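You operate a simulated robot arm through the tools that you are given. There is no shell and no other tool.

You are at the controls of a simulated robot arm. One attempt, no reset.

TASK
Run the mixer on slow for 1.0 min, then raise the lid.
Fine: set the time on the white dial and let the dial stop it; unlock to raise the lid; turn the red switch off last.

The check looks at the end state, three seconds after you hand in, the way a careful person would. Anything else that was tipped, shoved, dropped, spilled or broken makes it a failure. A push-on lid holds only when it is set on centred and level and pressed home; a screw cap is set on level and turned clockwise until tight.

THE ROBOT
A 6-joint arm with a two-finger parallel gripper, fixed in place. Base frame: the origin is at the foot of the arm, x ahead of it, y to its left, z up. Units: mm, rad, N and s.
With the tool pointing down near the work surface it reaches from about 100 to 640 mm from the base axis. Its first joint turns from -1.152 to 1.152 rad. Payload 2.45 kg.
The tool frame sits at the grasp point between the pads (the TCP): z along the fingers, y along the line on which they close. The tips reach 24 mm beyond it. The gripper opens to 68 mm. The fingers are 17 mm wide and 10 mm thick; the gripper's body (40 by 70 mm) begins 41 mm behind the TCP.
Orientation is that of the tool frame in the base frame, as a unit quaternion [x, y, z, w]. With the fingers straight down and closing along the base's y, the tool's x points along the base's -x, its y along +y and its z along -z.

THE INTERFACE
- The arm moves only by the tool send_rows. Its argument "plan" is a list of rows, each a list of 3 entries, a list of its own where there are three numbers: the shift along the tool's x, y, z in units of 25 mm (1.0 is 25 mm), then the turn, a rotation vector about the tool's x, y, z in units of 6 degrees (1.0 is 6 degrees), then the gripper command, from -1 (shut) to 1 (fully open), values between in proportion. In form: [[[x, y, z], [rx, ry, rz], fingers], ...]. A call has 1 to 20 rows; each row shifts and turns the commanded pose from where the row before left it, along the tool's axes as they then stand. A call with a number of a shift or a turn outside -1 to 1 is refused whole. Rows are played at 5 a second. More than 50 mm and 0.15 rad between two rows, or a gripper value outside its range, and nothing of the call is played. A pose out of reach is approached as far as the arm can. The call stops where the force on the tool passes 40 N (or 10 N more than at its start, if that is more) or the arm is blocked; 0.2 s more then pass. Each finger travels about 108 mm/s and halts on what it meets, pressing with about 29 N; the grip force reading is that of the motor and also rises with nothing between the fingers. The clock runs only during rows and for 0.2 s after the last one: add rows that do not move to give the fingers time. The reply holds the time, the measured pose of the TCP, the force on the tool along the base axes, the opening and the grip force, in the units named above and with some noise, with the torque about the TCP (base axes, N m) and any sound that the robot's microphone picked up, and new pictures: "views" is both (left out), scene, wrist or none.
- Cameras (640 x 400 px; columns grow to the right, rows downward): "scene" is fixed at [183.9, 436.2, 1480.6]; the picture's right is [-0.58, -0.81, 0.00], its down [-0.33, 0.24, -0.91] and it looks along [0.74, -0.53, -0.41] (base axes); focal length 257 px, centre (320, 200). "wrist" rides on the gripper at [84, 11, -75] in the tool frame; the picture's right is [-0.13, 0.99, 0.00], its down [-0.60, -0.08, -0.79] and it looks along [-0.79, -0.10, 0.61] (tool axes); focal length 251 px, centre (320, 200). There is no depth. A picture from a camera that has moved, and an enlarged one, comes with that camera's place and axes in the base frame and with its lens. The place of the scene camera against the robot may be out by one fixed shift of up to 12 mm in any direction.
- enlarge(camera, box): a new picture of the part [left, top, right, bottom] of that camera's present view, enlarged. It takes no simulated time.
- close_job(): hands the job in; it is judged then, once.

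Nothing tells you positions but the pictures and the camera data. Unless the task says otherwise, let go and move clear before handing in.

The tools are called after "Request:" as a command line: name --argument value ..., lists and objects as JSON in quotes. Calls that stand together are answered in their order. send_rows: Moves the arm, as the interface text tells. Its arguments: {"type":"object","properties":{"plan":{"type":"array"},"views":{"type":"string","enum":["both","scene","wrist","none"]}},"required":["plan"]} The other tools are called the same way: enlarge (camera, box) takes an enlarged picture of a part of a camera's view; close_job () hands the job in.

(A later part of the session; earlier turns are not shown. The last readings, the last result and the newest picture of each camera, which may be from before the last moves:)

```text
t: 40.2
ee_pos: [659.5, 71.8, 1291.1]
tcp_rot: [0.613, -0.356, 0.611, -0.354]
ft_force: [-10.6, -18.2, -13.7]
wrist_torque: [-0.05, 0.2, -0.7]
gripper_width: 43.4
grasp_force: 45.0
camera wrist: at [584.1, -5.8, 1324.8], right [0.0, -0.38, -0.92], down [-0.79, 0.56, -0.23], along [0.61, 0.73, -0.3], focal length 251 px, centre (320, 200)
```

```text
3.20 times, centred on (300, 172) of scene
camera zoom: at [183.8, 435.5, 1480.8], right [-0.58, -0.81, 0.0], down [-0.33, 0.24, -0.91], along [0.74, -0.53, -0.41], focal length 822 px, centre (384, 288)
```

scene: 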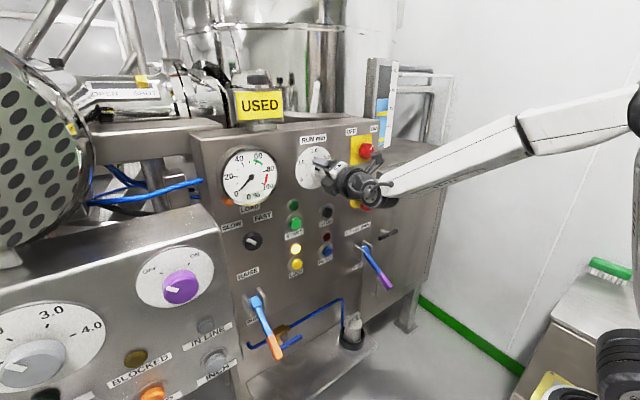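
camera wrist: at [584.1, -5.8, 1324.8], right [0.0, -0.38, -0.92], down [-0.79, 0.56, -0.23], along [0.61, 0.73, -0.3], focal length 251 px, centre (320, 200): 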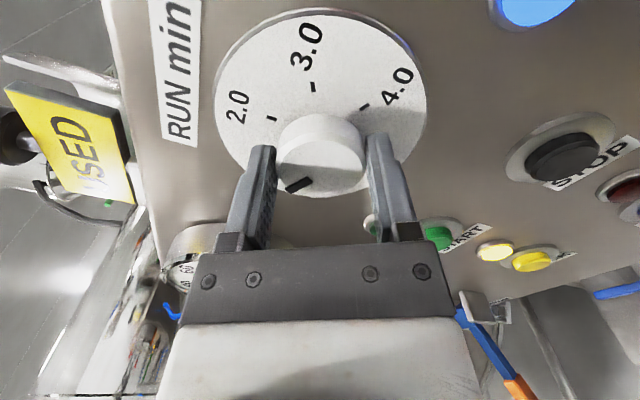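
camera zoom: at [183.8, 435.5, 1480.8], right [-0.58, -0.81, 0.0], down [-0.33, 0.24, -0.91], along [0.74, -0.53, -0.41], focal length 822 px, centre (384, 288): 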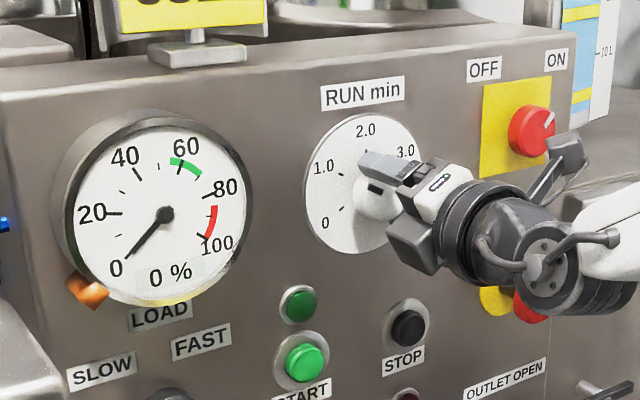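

The dial image has rotated exactly 60° relative to the pointer. I'll release, back off and read it.

Request:
send_rows --plan '[[[0, 0, 0], [0, 0, 0], 1], [[0, 0, 0], [0, 0, 0], 1], [[0, 0, -0.6], [0, 0, 0], 1], [[0, 0, -0.8], [0, 0, 0], 1], [[0, 0, -0.8], [0, 0, 0], 1], [[0, 0, 0], [0, 0, 0], 1]]'

Request:
enlarge --camera "wrist" --box '[180, 0, 500, 200]'

Request:
enlarge --camera "scene" --box '[200, 110, 400, 235]'

```text
t: 41.6
ee_pos: [604.9, 74.2, 1293.8]
tcp_rot: [0.612, -0.355, 0.612, -0.353]
ft_force: [-0.5, -0.6, 0.5]
wrist_torque: [0.02, 0.04, -0.04]
gripper_width: 67.8
grasp_force: 0.1
camera wrist: at [529.3, -4.0, 1326.0], right [0.0, -0.38, -0.92], down [-0.79, 0.56, -0.23], along [0.61, 0.73, -0.3], focal length 251 px, centre (320, 200)
```

scene: 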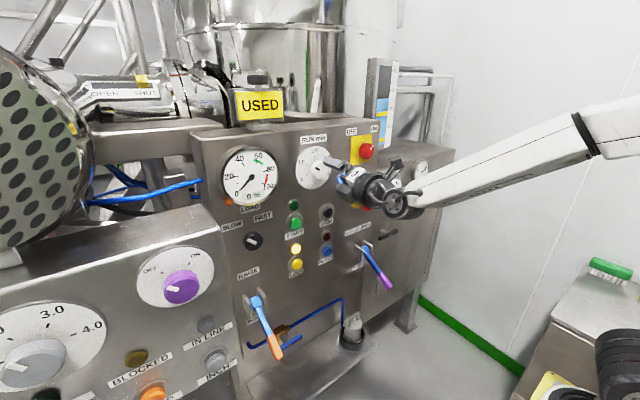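
wrist: 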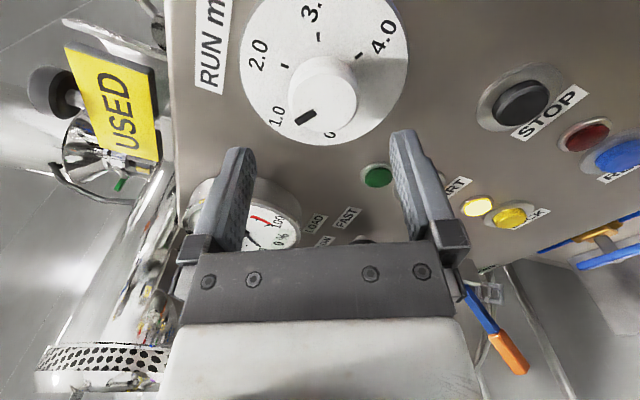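

```text
2.00 times, centred on (340, 100) of wrist
camera zoom: at [529.3, -4.0, 1326.0], right [0.0, -0.38, -0.92], down [-0.79, 0.56, -0.23], along [0.61, 0.73, -0.3], focal length 503 px, centre (280, 400)
```

zoom: 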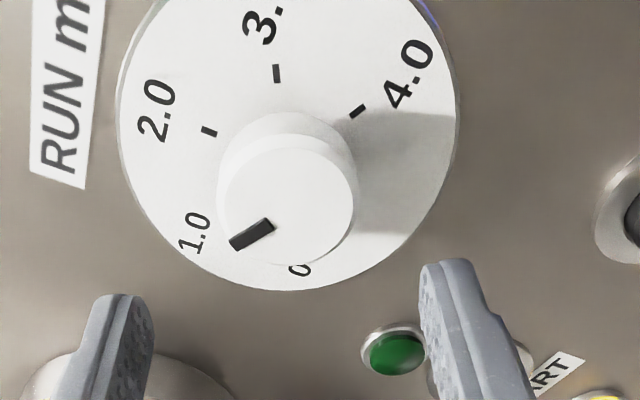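

```text
3.20 times, centred on (300, 172) of scene
camera zoom: at [183.9, 436.2, 1480.6], right [-0.58, -0.81, 0.0], down [-0.33, 0.24, -0.91], along [0.74, -0.53, -0.41], focal length 822 px, centre (384, 288)
```

zoom: 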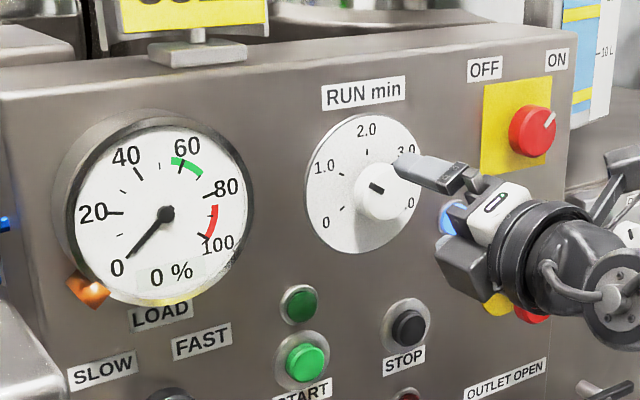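

The pointer looks aligned with 1.0; I'll check with a tighter zoom from here.

Request:
enlarge --camera "wrist" --box '[230, 40, 390, 140]'

Request:
enlarge --camera "scene" --box '[285, 130, 349, 170]'

```text
4.00 times, centred on (310, 90) of wrist
camera zoom: at [529.3, -4.0, 1326.0], right [0.0, -0.38, -0.92], down [-0.79, 0.56, -0.23], along [0.61, 0.73, -0.3], focal length 1006 px, centre (360, 640)
```

zoom: 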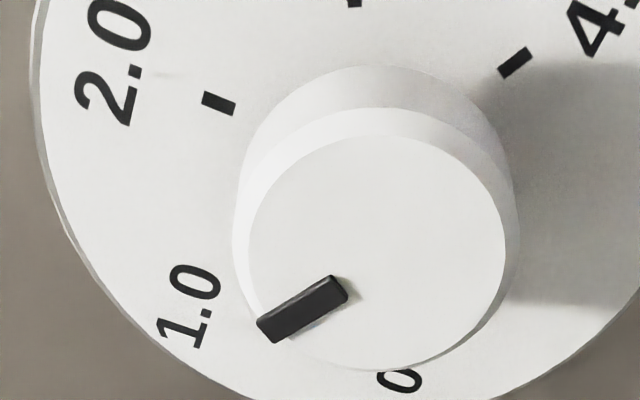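

```text
10.00 times, centred on (317, 150) of scene
camera zoom: at [183.9, 436.2, 1480.6], right [-0.58, -0.81, 0.0], down [-0.33, 0.24, -0.91], along [0.74, -0.53, -0.41], focal length 2570 px, centre (350, 700)
```

zoom: 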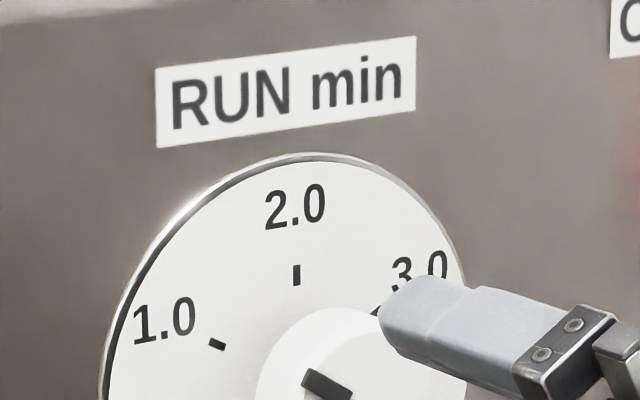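

I'll roll back upright to the same viewpoint as my first dial picture for a fair comparison, closing the fingers for pressing buttons.

Request:
send_rows --plan '[[[0, 0, 0], [0, 0, -1], -1], [[0, 0, 0], [0, 0, -1], -1], [[0, 0, 0], [0, 0, -1], -1], [[0, 0, 0], [0, 0, -1], -1], [[0, 0, 0], [0, 0, -1], -1], [[0, 0, 0], [0, 0, -1], -1], [[0, 0, 0], [0, 0, -1], -1], [[0, 0, 0], [0, 0, -1], -1], [[0, 0, 0], [0, 0, -1], -1], [[0, 0, 0], [0, 0, -1], -1], [[-0.22, 0.33, 0.41], [0, 0, 0], -1], [[0, 0, 0], [0, 0, 0], -1]]' --views "wrist"

Request:
enlarge --camera "wrist" --box '[180, 0, 500, 200]'

Request:
enlarge --camera "scene" --box '[285, 130, 349, 170]'

```text
t: 44.2
ee_pos: [615.5, 66.2, 1287.9]
tcp_rot: [0.707, -0.002, 0.707, 0.0]
ft_force: [1.2, -0.2, 0.2]
wrist_torque: [0.05, 0.0, 0.0]
gripper_width: 0.0
grasp_force: 23.9
camera wrist: at [540.0, 54.7, 1372.1], right [0.0, -0.99, -0.13], down [-0.79, 0.08, -0.6], along [0.61, 0.1, -0.79], focal length 251 px, centre (320, 200)
```

wrist: 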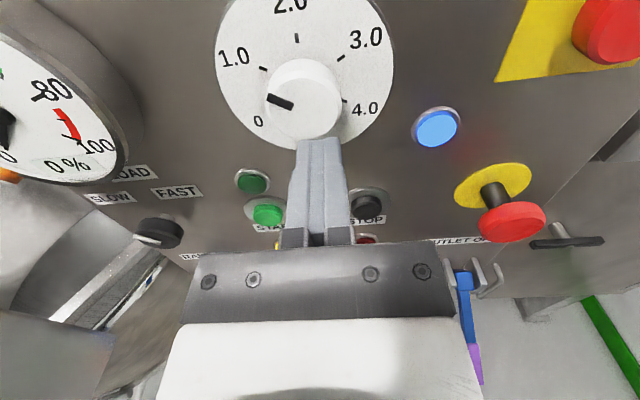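

```text
2.00 times, centred on (340, 100) of wrist
camera zoom: at [540.0, 54.7, 1372.1], right [0.0, -0.99, -0.13], down [-0.79, 0.08, -0.6], along [0.61, 0.1, -0.79], focal length 503 px, centre (280, 400)
```

zoom: 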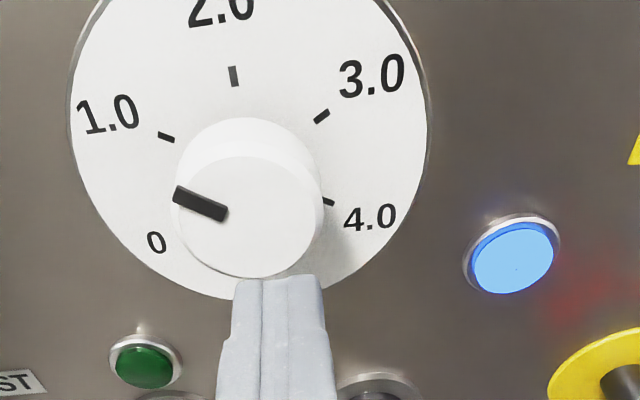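

```text
10.00 times, centred on (317, 150) of scene
camera zoom: at [183.9, 436.2, 1480.6], right [-0.58, -0.81, 0.0], down [-0.33, 0.24, -0.91], along [0.74, -0.53, -0.41], focal length 2570 px, centre (350, 700)
```

zoom: 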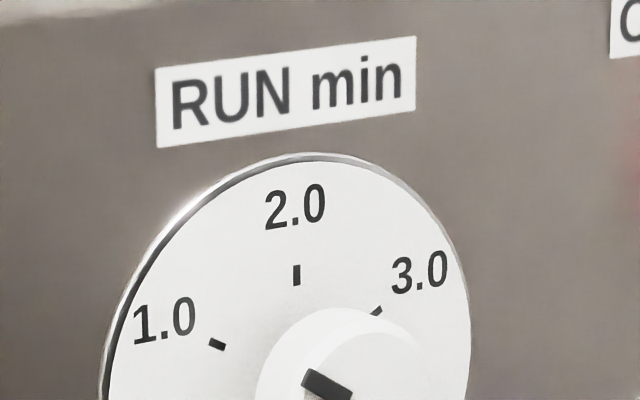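

The pointer reads exactly 1.0. Next I'll move in front of START (near y=136, z≈1158).

Request:
send_rows --plan '[[[-0.867, -0.467, 0.1], [0, 0, 0], -1], [[-0.867, -0.467, 0.1], [0, 0, 0], -1], [[-0.867, -0.467, 0.1], [0, 0, 0], -1], [[-0.867, -0.467, 0.1], [0, 0, 0], -1], [[-0.867, -0.467, 0.1], [0, 0, 0], -1], [[-0.867, -0.467, 0.1], [0, 0, 0], -1], [[0, 0, 0], [0, 0, 0], -1]]' --views "wrist"

Request:
enlarge --camera "wrist" --box '[180, 0, 500, 200]'

```text
t: 45.8
ee_pos: [628.9, 135.2, 1158.0]
tcp_rot: [0.707, 0.0, 0.707, -0.001]
ft_force: [0.7, 1.1, -0.6]
wrist_torque: [0.01, -0.01, -0.01]
gripper_width: 0.0
grasp_force: 23.9
camera wrist: at [554.5, 124.0, 1242.2], right [0.0, -0.99, -0.13], down [-0.79, 0.08, -0.6], along [0.61, 0.1, -0.79], focal length 251 px, centre (320, 200)
```

wrist: 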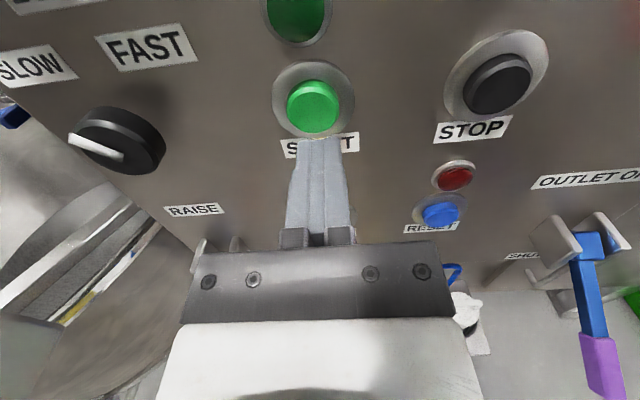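

```text
2.00 times, centred on (340, 100) of wrist
camera zoom: at [554.5, 124.0, 1242.2], right [0.0, -0.99, -0.13], down [-0.79, 0.08, -0.6], along [0.61, 0.1, -0.79], focal length 503 px, centre (280, 400)
```

zoom: 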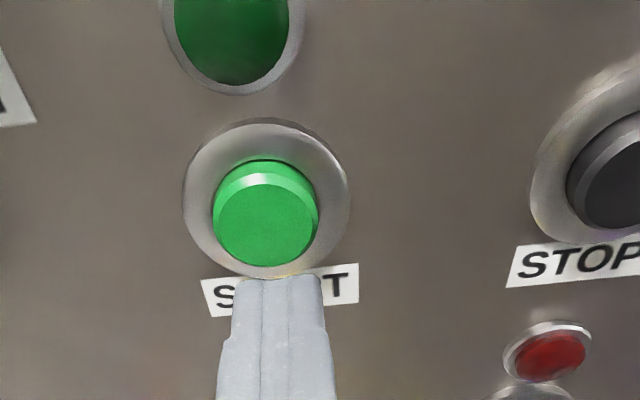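

START's face is centred near (680,138,1161). I'll align and press gently forward.

Request:
send_rows --plan '[[[0.14, -0.12, 0.4], [0, 0, 0], -1], [[0, 0, 0.4], [0, 0, 0], -1], [[0, 0, 0.1], [0, 0, 0], -1], [[0, 0, 0.1], [0, 0, 0], -1], [[0, 0, 0.1], [0, 0, 0], -1], [[0, 0, 0.1], [0, 0, 0], -1], [[0, 0, 0.1], [0, 0, 0], -1]]' --views "wrist"

```text
t: 47.4
ee_pos: [661.7, 139.4, 1159.8]
tcp_rot: [0.707, -0.001, 0.707, 0.0]
ft_force: [-0.6, -0.7, 0.0]
wrist_torque: [0.0, 0.0, 0.03]
gripper_width: 0.0
grasp_force: 23.9
camera wrist: at [586.6, 128.2, 1245.8], right [0.0, -0.99, -0.13], down [-0.79, 0.08, -0.6], along [0.61, 0.1, -0.79], focal length 251 px, centre (320, 200)
```

wrist: 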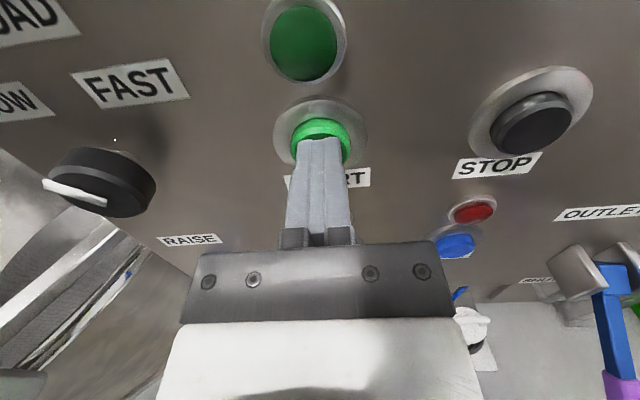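

There's no contact yet. I'll continue pressing in small steps.

Request:
send_rows --plan '[[[0, 0, 0.1], [0, 0, 0], -1], [[0, 0, 0.1], [0, 0, 0], -1], [[0, 0, 0.1], [0, 0, 0], -1]]' --views "wrist"

```text
t: 48.2
ee_pos: [668.5, 139.6, 1161.8]
tcp_rot: [0.708, -0.001, 0.707, -0.001]
ft_force: [-12.8, -2.6, 1.5]
wrist_torque: [0.14, -0.03, -0.04]
gripper_width: 0.0
grasp_force: 23.9
heard: click
camera wrist: at [593.2, 128.6, 1246.1], right [0.0, -0.99, -0.13], down [-0.79, 0.08, -0.6], along [0.61, 0.1, -0.79], focal length 251 px, centre (320, 200)
```

wrist: 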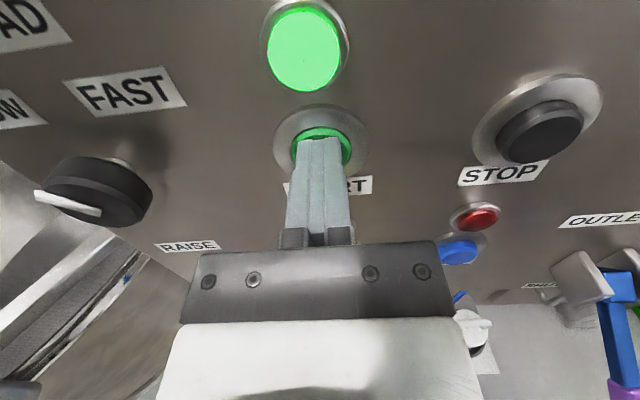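

It clicked and the green run lamp is lit. I'll withdraw, check the load and dial, and move to a standoff in front of LOCK while it runs.

Request:
send_rows --plan '[[[0, 0, -0.5], [0, 0, 0], -1], [[0, 0, -1], [0, 0, 0], -1], [[0, 0, -0.3], [0, 0, 0], -1], [[-0.9, 0, 0], [0, 0, 0], -1], [[-0.9, 0, 0], [0, 0, 0], -1], [[-0.9, 0, 0], [0, 0, 0], -1], [[-0.9, 0, 0], [0, 0, 0], -1], [[-0.9, 0, 0], [0, 0, 0], -1], [[-0.9, 0, 0], [0, 0, 0], -1], [[0, 0, 0], [0, 0, 0], -1]]'

Request:
enlarge --camera "scene" --box '[200, 110, 400, 235]'

Request:
enlarge --camera "wrist" --box '[180, 0, 500, 200]'

```text
t: 50.4
ee_pos: [624.6, 138.9, 1025.2]
tcp_rot: [0.707, -0.002, 0.707, -0.001]
ft_force: [0.7, -0.1, -0.2]
wrist_torque: [0.0, 0.01, 0.01]
gripper_width: 0.0
grasp_force: 23.2
camera wrist: at [550.1, 127.8, 1110.0], right [0.0, -0.99, -0.13], down [-0.79, 0.08, -0.6], along [0.61, 0.1, -0.79], focal length 251 px, centre (320, 200)
```

scene: 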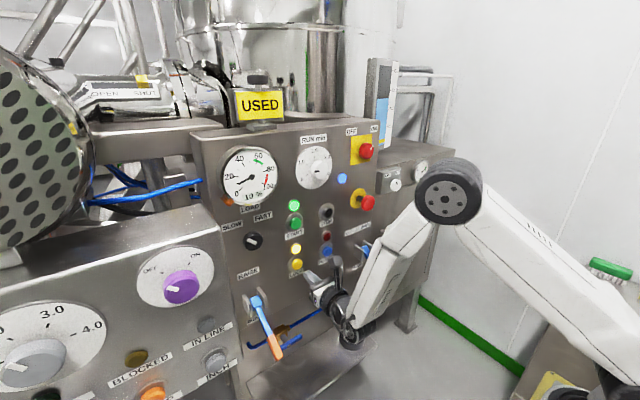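
wrist: 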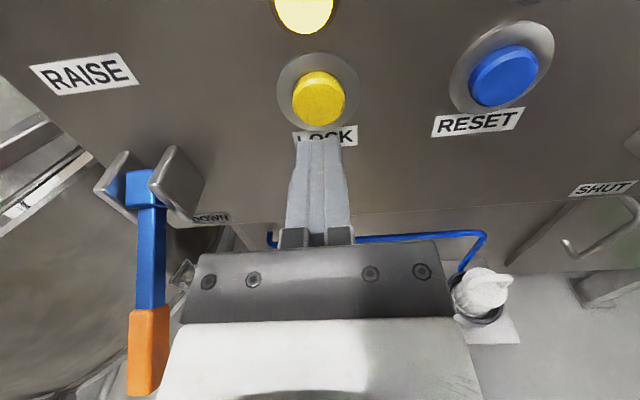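

```text
3.20 times, centred on (300, 172) of scene
camera zoom: at [183.9, 436.2, 1480.6], right [-0.58, -0.81, 0.0], down [-0.33, 0.24, -0.91], along [0.74, -0.53, -0.41], focal length 822 px, centre (384, 288)
```

zoom: 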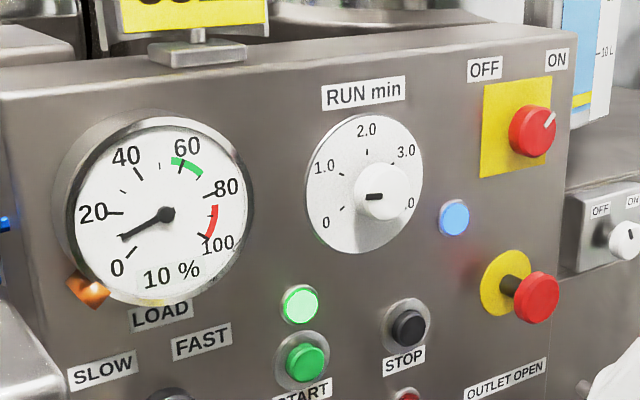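

```text
2.00 times, centred on (340, 100) of wrist
camera zoom: at [550.1, 127.8, 1110.0], right [0.0, -0.99, -0.13], down [-0.79, 0.08, -0.6], along [0.61, 0.1, -0.79], focal length 503 px, centre (280, 400)
```

zoom: 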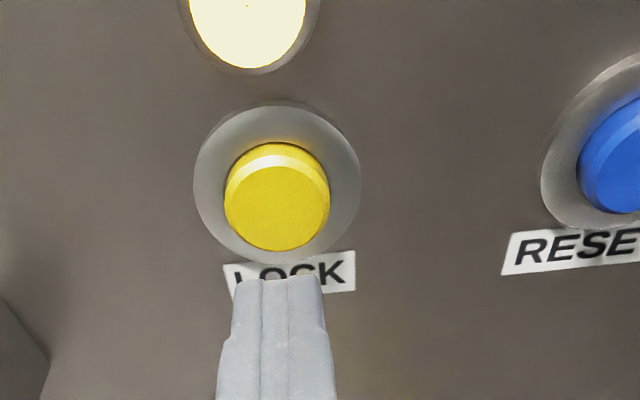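

The load is 10% and the dial is already winding back, so machine time seems quick. I'll align with LOCK at a safe gap and wait for the dial to stop the mixer.

Request:
send_rows --plan '[[[0.08, 0, 0.4], [0, 0, 0], -1], [[0, 0, 0.4], [0, 0, 0], -1], [[0, 0, 0], [0, 0, 0], -1], [[0, 0, 0], [0, 0, 0], -1], [[0, 0, 0], [0, 0, 0], -1], [[0, 0, 0], [0, 0, 0], -1], [[0, 0, 0], [0, 0, 0], -1], [[0, 0, 0], [0, 0, 0], -1], [[0, 0, 0], [0, 0, 0], -1], [[0, 0, 0], [0, 0, 0], -1]]'

Request:
enlarge --camera "scene" --box '[200, 110, 400, 235]'

```text
t: 52.6
ee_pos: [645.6, 139.2, 1026.7]
tcp_rot: [0.707, -0.001, 0.707, 0.0]
ft_force: [-0.2, 0.5, 0.2]
wrist_torque: [0.01, 0.02, -0.01]
gripper_width: 0.1
grasp_force: 23.2
camera wrist: at [570.3, 128.4, 1112.0], right [0.0, -0.99, -0.13], down [-0.79, 0.08, -0.6], along [0.61, 0.1, -0.79], focal length 251 px, centre (320, 200)
```

scene: 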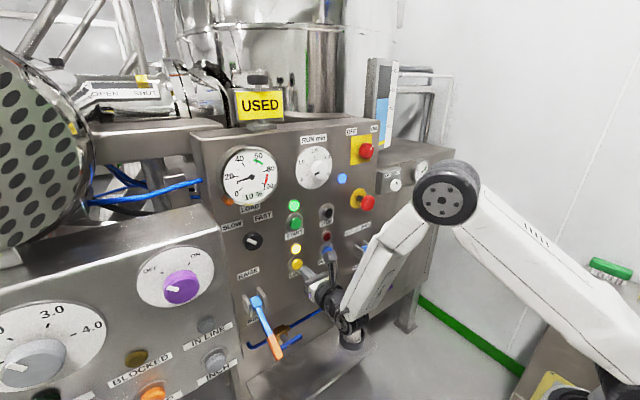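
wrist: 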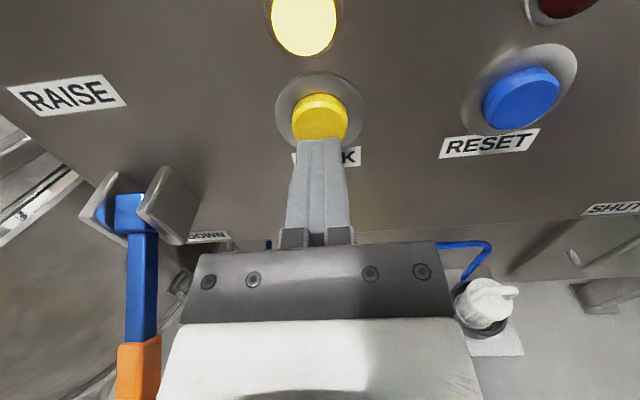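

```text
3.20 times, centred on (300, 172) of scene
camera zoom: at [183.9, 436.2, 1480.6], right [-0.58, -0.81, 0.0], down [-0.33, 0.24, -0.91], along [0.74, -0.53, -0.41], focal length 822 px, centre (384, 288)
```

zoom: 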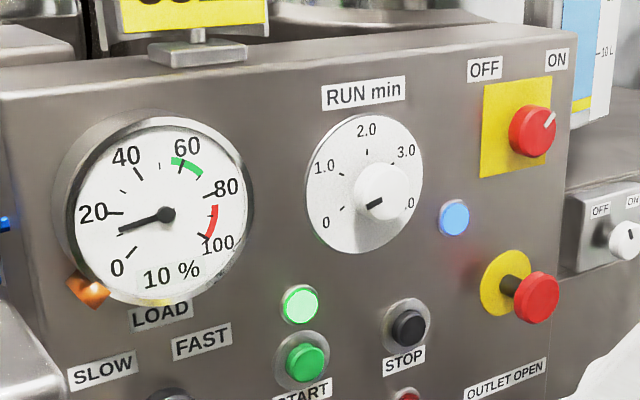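

The dial is nearly back to 0. I'll check the level tube at the top right too, since its appearance changed.

Request:
enlarge --camera "scene" --box '[350, 40, 450, 165]'

Request:
enlarge --camera "scene" --box '[0, 0, 320, 200]'

```text
3.20 times, centred on (400, 102) of scene
camera zoom: at [183.9, 436.2, 1480.6], right [-0.58, -0.81, 0.0], down [-0.33, 0.24, -0.91], along [0.74, -0.53, -0.41], focal length 822 px, centre (64, 512)
```

zoom: 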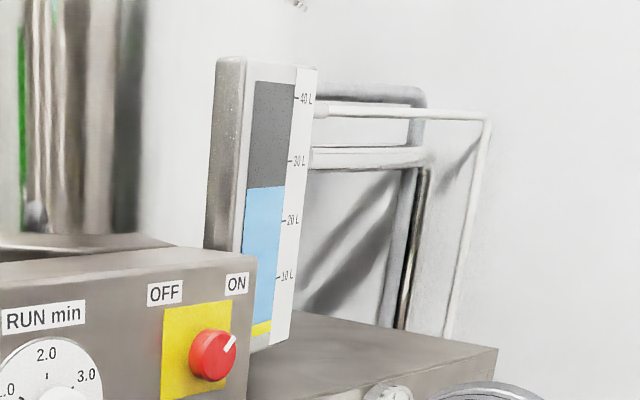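

```text
2.00 times, centred on (160, 100) of scene
camera zoom: at [183.9, 436.2, 1480.6], right [-0.58, -0.81, 0.0], down [-0.33, 0.24, -0.91], along [0.74, -0.53, -0.41], focal length 514 px, centre (640, 400)
```

zoom: 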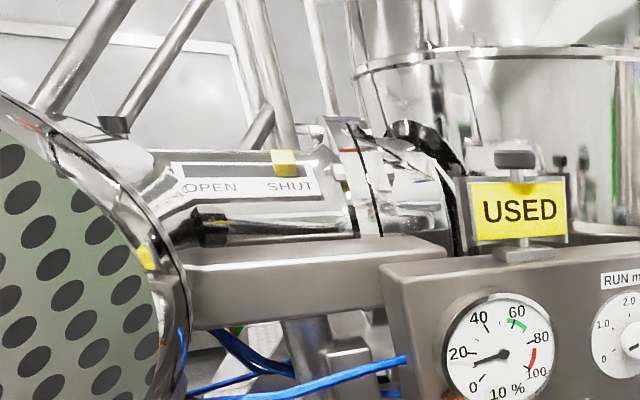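

The level is steady at about 25 L; the yellow layers appear to be blending as it mixes. I'll keep waiting.

Request:
send_rows --plan '[[[0, 0, 0], [0, 0, 0], -1], [[0, 0, 0], [0, 0, 0], -1], [[0, 0, 0], [0, 0, 0], -1], [[0, 0, 0], [0, 0, 0], -1], [[0, 0, 0], [0, 0, 0], -1], [[0, 0, 0], [0, 0, 0], -1], [[0, 0, 0], [0, 0, 0], -1], [[0, 0, 0], [0, 0, 0], -1]]' --views "scene"

Request:
enlarge --camera "scene" --box '[200, 110, 400, 235]'

```text
t: 54.4
ee_pos: [644.7, 139.9, 1026.9]
tcp_rot: [0.707, 0.0, 0.707, -0.002]
ft_force: [-0.4, 0.2, -0.4]
wrist_torque: [0.03, -0.01, 0.04]
gripper_width: 0.0
grasp_force: 23.7
```

scene: 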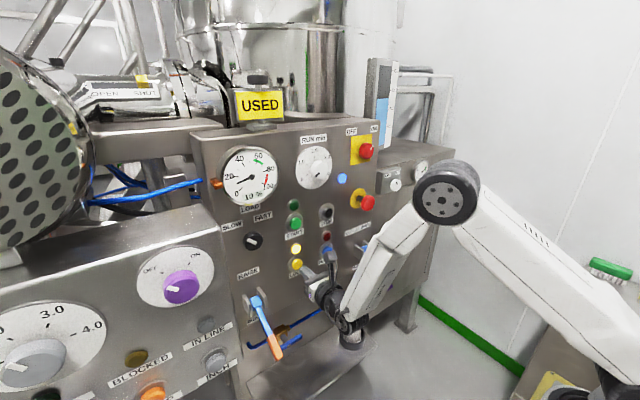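

```text
3.20 times, centred on (300, 172) of scene
camera zoom: at [183.9, 436.2, 1480.6], right [-0.58, -0.81, 0.0], down [-0.33, 0.24, -0.91], along [0.74, -0.53, -0.41], focal length 822 px, centre (384, 288)
```

zoom: 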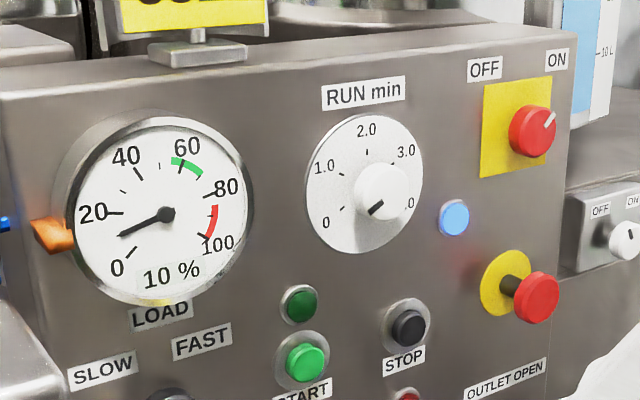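

The dial reached 0 and the run lamp is off, but the load still shows 10%. I'll give it a moment to run down before unlocking.

Request:
send_rows --plan '[[[0, 0, 0], [0, 0, 0], -1], [[0, 0, 0], [0, 0, 0], -1], [[0, 0, 0], [0, 0, 0], -1], [[0, 0, 0], [0, 0, 0], -1], [[0, 0, 0], [0, 0, 0], -1], [[0, 0, 0], [0, 0, 0], -1], [[0, 0, 0], [0, 0, 0], -1], [[0, 0, 0], [0, 0, 0], -1], [[0, 0, 0], [0, 0, 0], -1], [[0, 0, 0], [0, 0, 0], -1]]'

Request:
enlarge --camera "scene" --box '[200, 110, 400, 235]'

```text
t: 56.6
ee_pos: [646.0, 139.9, 1026.0]
tcp_rot: [0.707, -0.001, 0.707, -0.001]
ft_force: [0.8, 0.7, -0.6]
wrist_torque: [0.01, 0.02, 0.0]
gripper_width: 0.0
grasp_force: 23.2
camera wrist: at [570.3, 128.4, 1111.9], right [0.0, -0.99, -0.13], down [-0.79, 0.08, -0.6], along [0.61, 0.1, -0.79], focal length 251 px, centre (320, 200)
```

scene: 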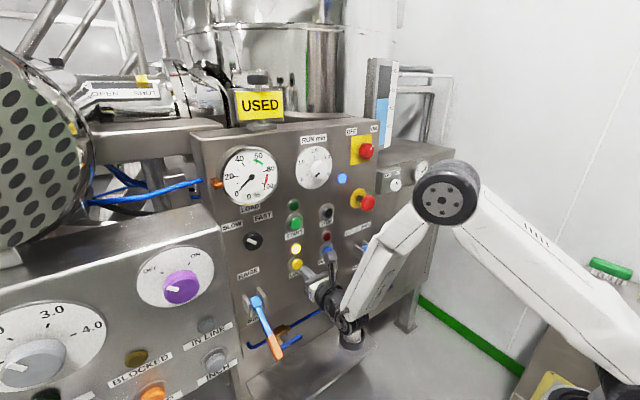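
wrist: 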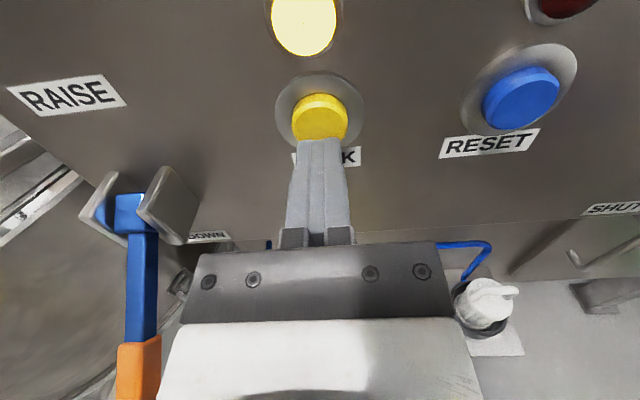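

```text
3.20 times, centred on (300, 172) of scene
camera zoom: at [183.9, 436.2, 1480.6], right [-0.58, -0.81, 0.0], down [-0.33, 0.24, -0.91], along [0.74, -0.53, -0.41], focal length 822 px, centre (384, 288)
```

zoom: 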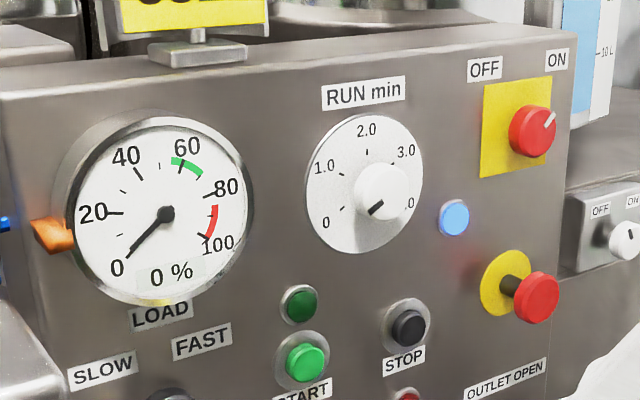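

The load is 0% and the mixer has stopped. Now I'll press LOCK to unlock.

Request:
send_rows --plan '[[[0, 0, 0.3], [0, 0, 0], -1], [[0, 0, 0.3], [0, 0, 0], -1], [[0, 0, 0.1], [0, 0, 0], -1], [[0, 0, 0.1], [0, 0, 0], -1], [[0, 0, 0.1], [0, 0, 0], -1]]' --views "wrist"

```text
t: 57.8
ee_pos: [667.9, 139.1, 1027.3]
tcp_rot: [0.707, 0.0, 0.707, -0.002]
ft_force: [-2.4, -0.2, 0.9]
wrist_torque: [0.04, -0.04, 0.02]
gripper_width: 0.0
grasp_force: 23.5
heard: click
camera wrist: at [591.8, 128.7, 1112.6], right [0.0, -0.99, -0.13], down [-0.79, 0.08, -0.6], along [0.61, 0.1, -0.79], focal length 251 px, centre (320, 200)
```

wrist: 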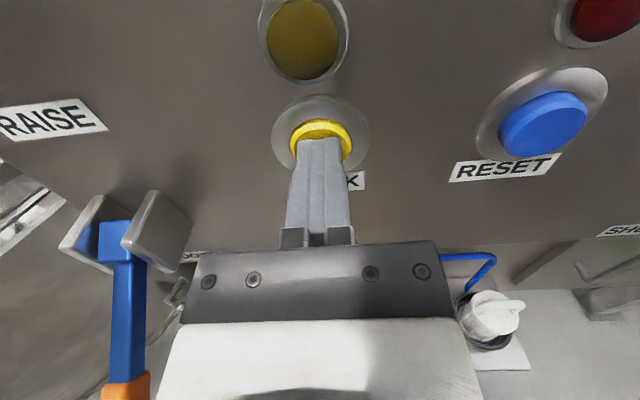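

It clicked and the lock lamp went dark, so the lid is unlocked. Now the RAISE lever: I take its pivot to be near (670,276,984) and the orange tip near (549,278,902). I'll back off and line up in front of the handle.

Request:
send_rows --plan '[[[0, 0, -0.96], [0, 0, 0], -1], [[0, 0, -0.96], [0, 0, 0], -1], [[0, 0, -0.96], [0, 0, 0], -1], [[0, -0.7, -0.96], [0, 0, 0], -1], [[0, -0.7, -0.96], [0, 0, 0], -1], [[0, -0.7, -0.96], [0, 0, 0], -1], [[0, -0.7, -0.96], [0, 0, 0], -1], [[-0.5, -0.68, 0], [0, 0, 0], 1], [[-0.5, -0.68, 0], [0, 0, 0], 1], [[-0.5, -0.68, 0], [0, 0, 0], 1], [[-0.5, -0.68, 0], [0, 0, 0], 1], [[0, 0, 0], [0, 0, 0], 1]]'

```text
t: 60.4
ee_pos: [499.2, 277.7, 978.1]
tcp_rot: [0.707, -0.001, 0.707, 0.0]
ft_force: [0.5, -0.6, 0.3]
wrist_torque: [0.0, 0.0, 0.02]
gripper_width: 68.2
grasp_force: 0.0
camera wrist: at [423.2, 267.2, 1062.1], right [0.0, -0.99, -0.13], down [-0.79, 0.08, -0.6], along [0.61, 0.1, -0.79], focal length 251 px, centre (320, 200)
```

scene: 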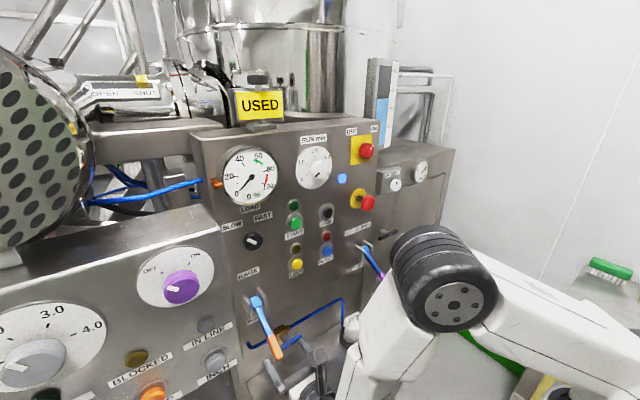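
wrist: 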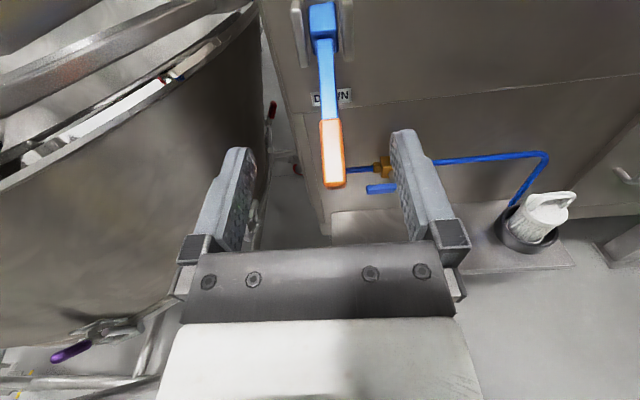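

The lever is clear in view, tip at about (550,275,910). I'll lower to its level and slide the open fingers around the orange grip, then close.

Request:
send_rows --plan '[[[-0.74, 0.1, 0], [0, 0, 0], 1], [[-0.74, 0, 0], [0, 0, 0], 1], [[-0.74, 0, 0], [0, 0, 0], 1], [[0, 0, 0.7], [0, 0, 0], 1], [[0, 0, 0.7], [0, 0, 0], 1], [[0, 0, 0.7], [0, 0, 0], 1], [[0, 0, 0.7], [0, 0, 0], 1], [[0, 0, 0], [0, 0, 0], 1]]'

```text
t: 62.2
ee_pos: [568.9, 274.0, 923.8]
tcp_rot: [0.707, 0.0, 0.707, 0.0]
ft_force: [-0.5, -0.1, 0.8]
wrist_torque: [0.0, 0.02, -0.03]
gripper_width: 67.9
grasp_force: 0.1
camera wrist: at [493.2, 264.7, 1007.3], right [0.0, -0.99, -0.13], down [-0.79, 0.08, -0.6], along [0.61, 0.1, -0.79], focal length 251 px, centre (320, 200)
```

scene: 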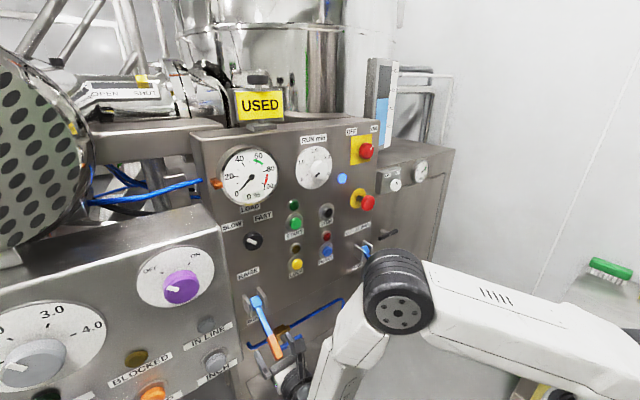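
wrist: 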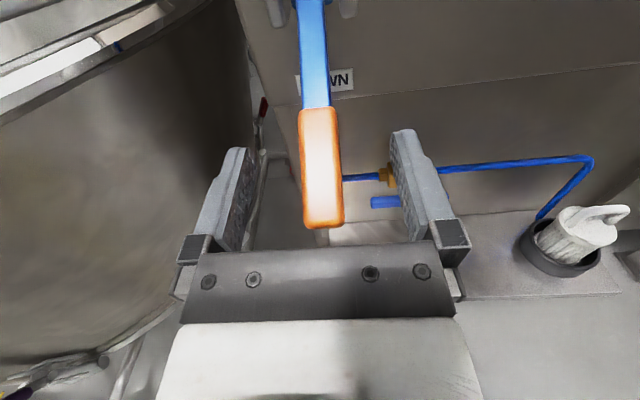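

The handle sits between the fingers and is centred. I'll close on it.

Request:
send_rows --plan '[[[0, 0, 0], [0, 0, 0], -0.8], [[0, 0, 0], [0, 0, 0], -0.8], [[0, 0, 0], [0, 0, 0], -0.8], [[0, 0, 0], [0, 0, 0], -0.8]]' --views "wrist"

```text
t: 63.2
ee_pos: [568.6, 274.1, 922.2]
tcp_rot: [0.707, -0.001, 0.707, -0.001]
ft_force: [1.3, -9.1, 1.5]
wrist_torque: [-0.36, -0.12, 0.44]
gripper_width: 18.0
grasp_force: 36.7
camera wrist: at [493.0, 264.0, 1007.3], right [0.0, -0.99, -0.13], down [-0.79, 0.08, -0.6], along [0.61, 0.1, -0.79], focal length 251 px, centre (320, 200)
```

wrist: 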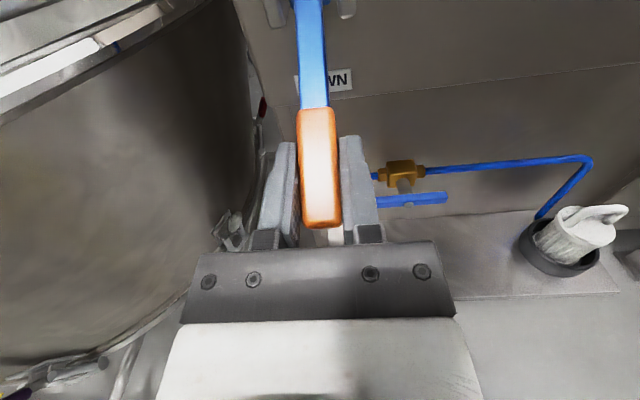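

Gripped at 18 mm. I'll lift it along its arc about the pivot, in a first part.

Request:
send_rows --plan '[[[0.424, 0.03, -0.232], [0, 0, 0], -0.8], [[0.46, 0, -0.196], [0, 0, 0], -0.8], [[0.476, 0, -0.148], [0, 0, 0], -0.8], [[0.492, 0, -0.092], [0, 0, 0], -0.8], [[0.496, 0, -0.044], [0, 0, 0], -0.8]]'

```text
t: 64.4
ee_pos: [551.7, 273.7, 983.6]
tcp_rot: [0.705, -0.002, 0.709, -0.001]
ft_force: [-2.9, 1.5, -0.6]
wrist_torque: [-0.07, 0.03, -0.5]
gripper_width: 18.0
grasp_force: 19.0
camera wrist: at [475.4, 263.6, 1068.0], right [0.0, -0.99, -0.13], down [-0.79, 0.08, -0.61], along [0.61, 0.11, -0.78], focal length 251 px, centre (320, 200)
```

scene: 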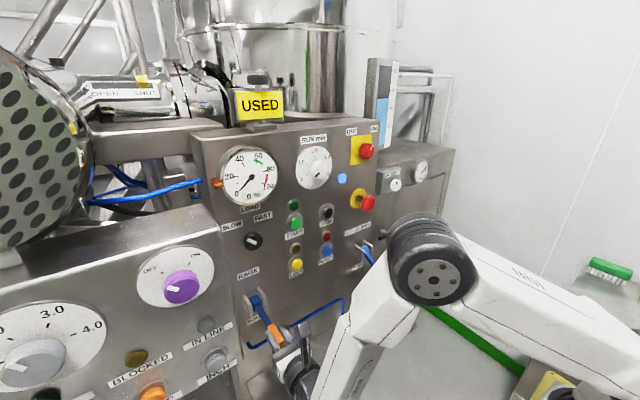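
wrist: 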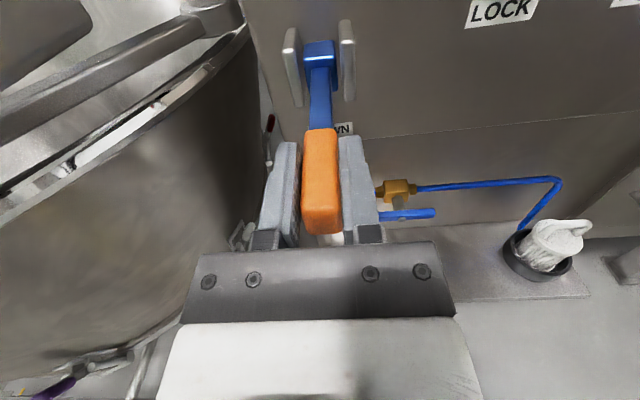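

The lever follows easily and is about horizontal. I'll continue up the arc.

Request:
send_rows --plan '[[[0.5, 0, 0.008], [0, 0, 0], -0.8], [[0.496, 0, 0.06], [0, 0, 0], -0.8], [[0.488, 0, 0.112], [0, 0, 0], -0.8], [[0.472, 0, 0.164], [0, 0, 0], -0.8], [[0.452, 0, 0.212], [0, 0, 0], -0.8], [[0, 0, 0], [0, 0, 0], -0.8]]'

```text
t: 65.8
ee_pos: [564.9, 274.3, 1043.3]
tcp_rot: [0.707, 0.001, 0.707, -0.001]
ft_force: [6.0, 7.1, -10.4]
wrist_torque: [-0.15, 1.02, -0.3]
gripper_width: 17.9
grasp_force: 36.2
camera wrist: at [489.9, 263.8, 1128.5], right [0.0, -0.99, -0.13], down [-0.79, 0.08, -0.6], along [0.61, 0.1, -0.79], focal length 251 px, centre (320, 200)
```

scene: 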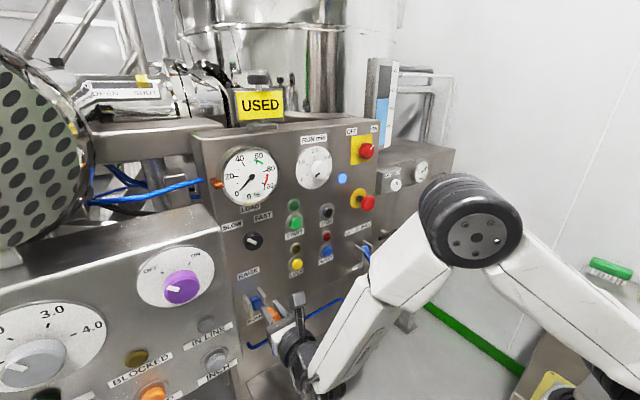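
wrist: 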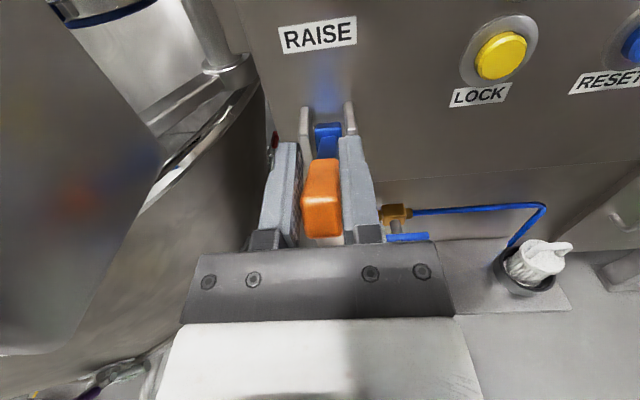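

There's slight resistance, so it may be near its upper stop. I'll nudge a little further and look at the lid.

Request:
send_rows --plan '[[[0.2, 0, 0.12], [0, 0, 0], -0.8], [[0.15, 0, 0.1], [0, 0, 0], -0.8], [[0, 0, 0], [0, 0, 0], -0.8]]'

Request:
enlarge --camera "scene" --box '[0, 0, 320, 200]'

Request:
enlarge --camera "scene" --box '[220, 220, 380, 320]'

```text
t: 66.6
ee_pos: [569.0, 275.0, 1052.4]
tcp_rot: [0.707, 0.0, 0.707, -0.001]
ft_force: [-10.1, 5.9, -2.1]
wrist_torque: [-0.02, 0.93, -0.54]
gripper_width: 17.9
grasp_force: 35.9
camera wrist: at [494.2, 263.8, 1137.0], right [0.0, -0.99, -0.13], down [-0.79, 0.08, -0.6], along [0.61, 0.1, -0.79], focal length 251 px, centre (320, 200)
```

scene: 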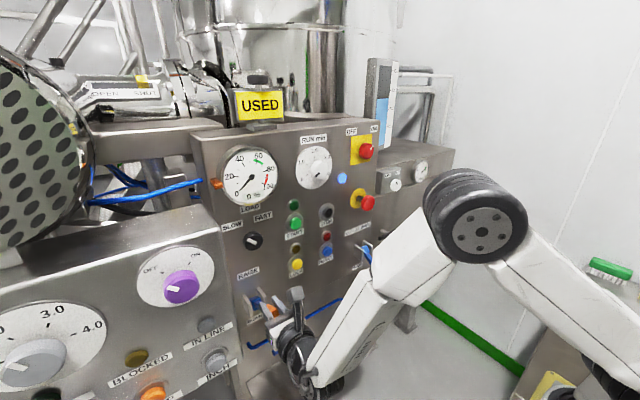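
wrist: 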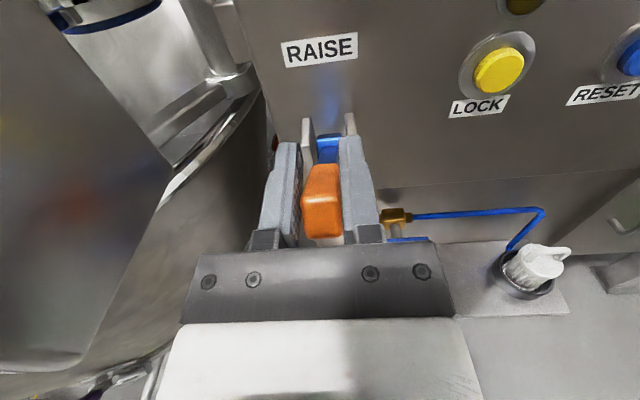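

```text
2.00 times, centred on (160, 100) of scene
camera zoom: at [183.6, 436.4, 1480.6], right [-0.58, -0.81, 0.0], down [-0.33, 0.24, -0.91], along [0.74, -0.53, -0.41], focal length 514 px, centre (640, 400)
```

zoom: 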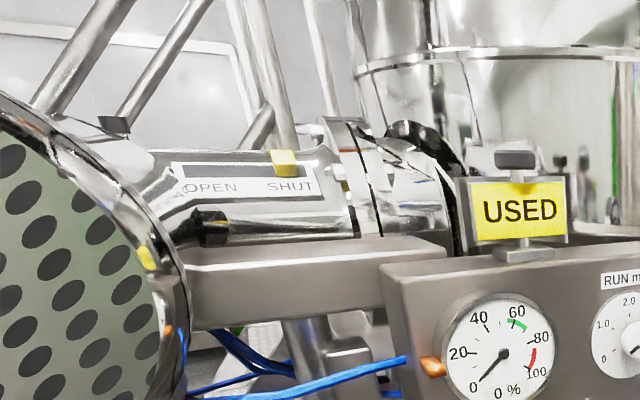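

```text
4.00 times, centred on (300, 270) of scene
camera zoom: at [183.6, 436.4, 1480.6], right [-0.58, -0.81, 0.0], down [-0.33, 0.24, -0.91], along [0.74, -0.53, -0.41], focal length 1028 px, centre (400, -80)
```

zoom: 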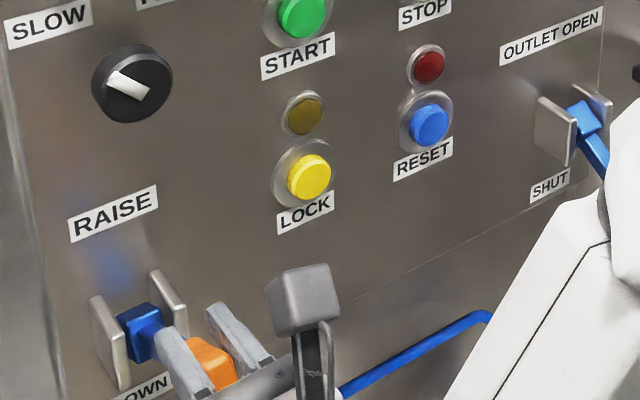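

The lever is at about +34°. I'll see whether the lid starts moving.

Request:
send_rows --plan '[[[0, 0, 0], [0, 0, 0], -0.8], [[0, 0, 0], [0, 0, 0], -0.8], [[0, 0, 0], [0, 0, 0], -0.8], [[0, 0, 0], [0, 0, 0], -0.8], [[0, 0, 0], [0, 0, 0], -0.8]]' --views "scene"

Request:
enlarge --camera "scene" --box '[150, 0, 390, 150]'

```text
t: 67.8
ee_pos: [570.6, 274.5, 1052.4]
tcp_rot: [0.707, 0.0, 0.707, -0.002]
ft_force: [-14.8, 7.5, 1.4]
wrist_torque: [-0.13, 0.99, -0.41]
gripper_width: 17.8
grasp_force: 36.4
```

scene: 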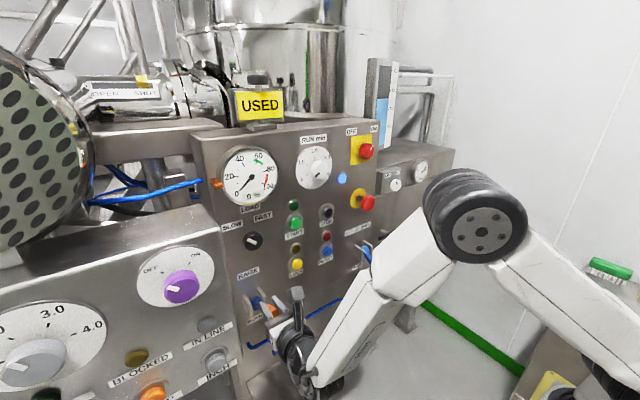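

```text
2.67 times, centred on (270, 75) of scene
camera zoom: at [183.4, 436.4, 1480.6], right [-0.58, -0.81, 0.0], down [-0.33, 0.24, -0.91], along [0.74, -0.53, -0.41], focal length 685 px, centre (453, 533)
```

zoom: 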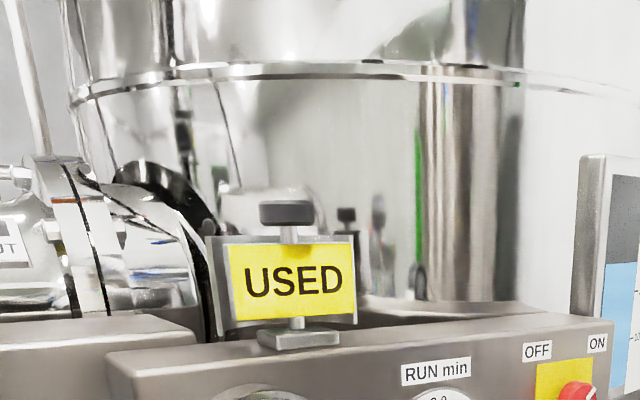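

No lid motion is visible yet. I'll push the lever further along its arc to find its stop.

Request:
send_rows --plan '[[[0.22, 0, 0.1], [0, 0, 0], -0.8], [[0.2, 0, 0.14], [0, 0, 0], -0.8], [[0.2, 0, 0.16], [0, 0, 0], -0.8], [[0, 0, 0], [0, 0, 0], -0.8]]'

Request:
enlarge --camera "scene" --box '[150, 0, 390, 150]'

```text
t: 68.8
ee_pos: [580.8, 272.1, 1065.9]
tcp_rot: [0.706, -0.002, 0.708, -0.001]
ft_force: [1.0, -0.3, 0.8]
wrist_torque: [0.01, 0.03, 0.01]
gripper_width: 7.0
grasp_force: 0.2
camera wrist: at [505.7, 262.5, 1151.5], right [0.0, -0.99, -0.13], down [-0.79, 0.08, -0.61], along [0.61, 0.1, -0.79], focal length 251 px, centre (320, 200)
```

scene: 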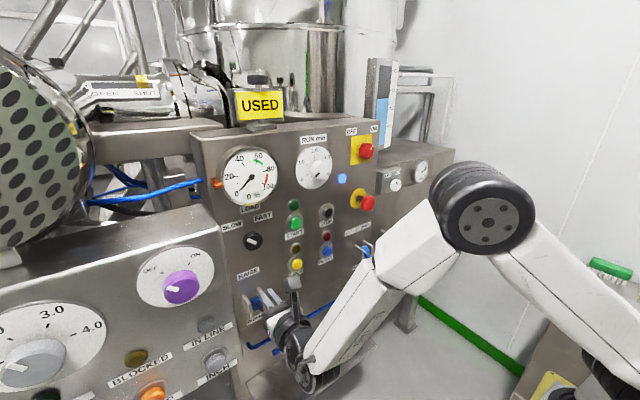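
wrist: 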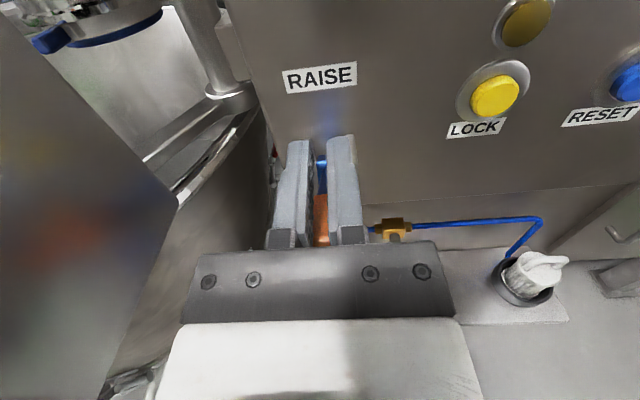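

```text
2.67 times, centred on (270, 75) of scene
camera zoom: at [183.9, 436.2, 1480.6], right [-0.58, -0.81, 0.0], down [-0.33, 0.24, -0.91], along [0.74, -0.53, -0.41], focal length 685 px, centre (453, 533)
```

zoom: 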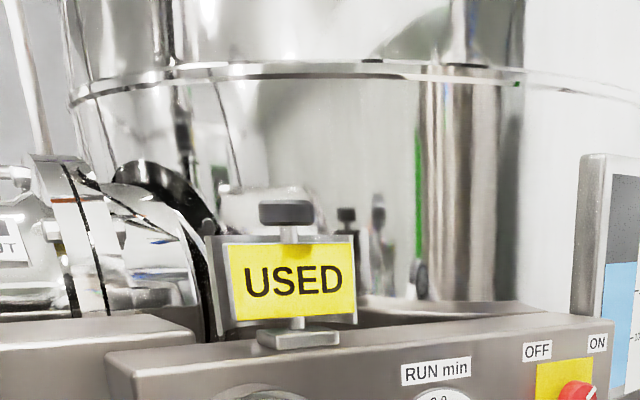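

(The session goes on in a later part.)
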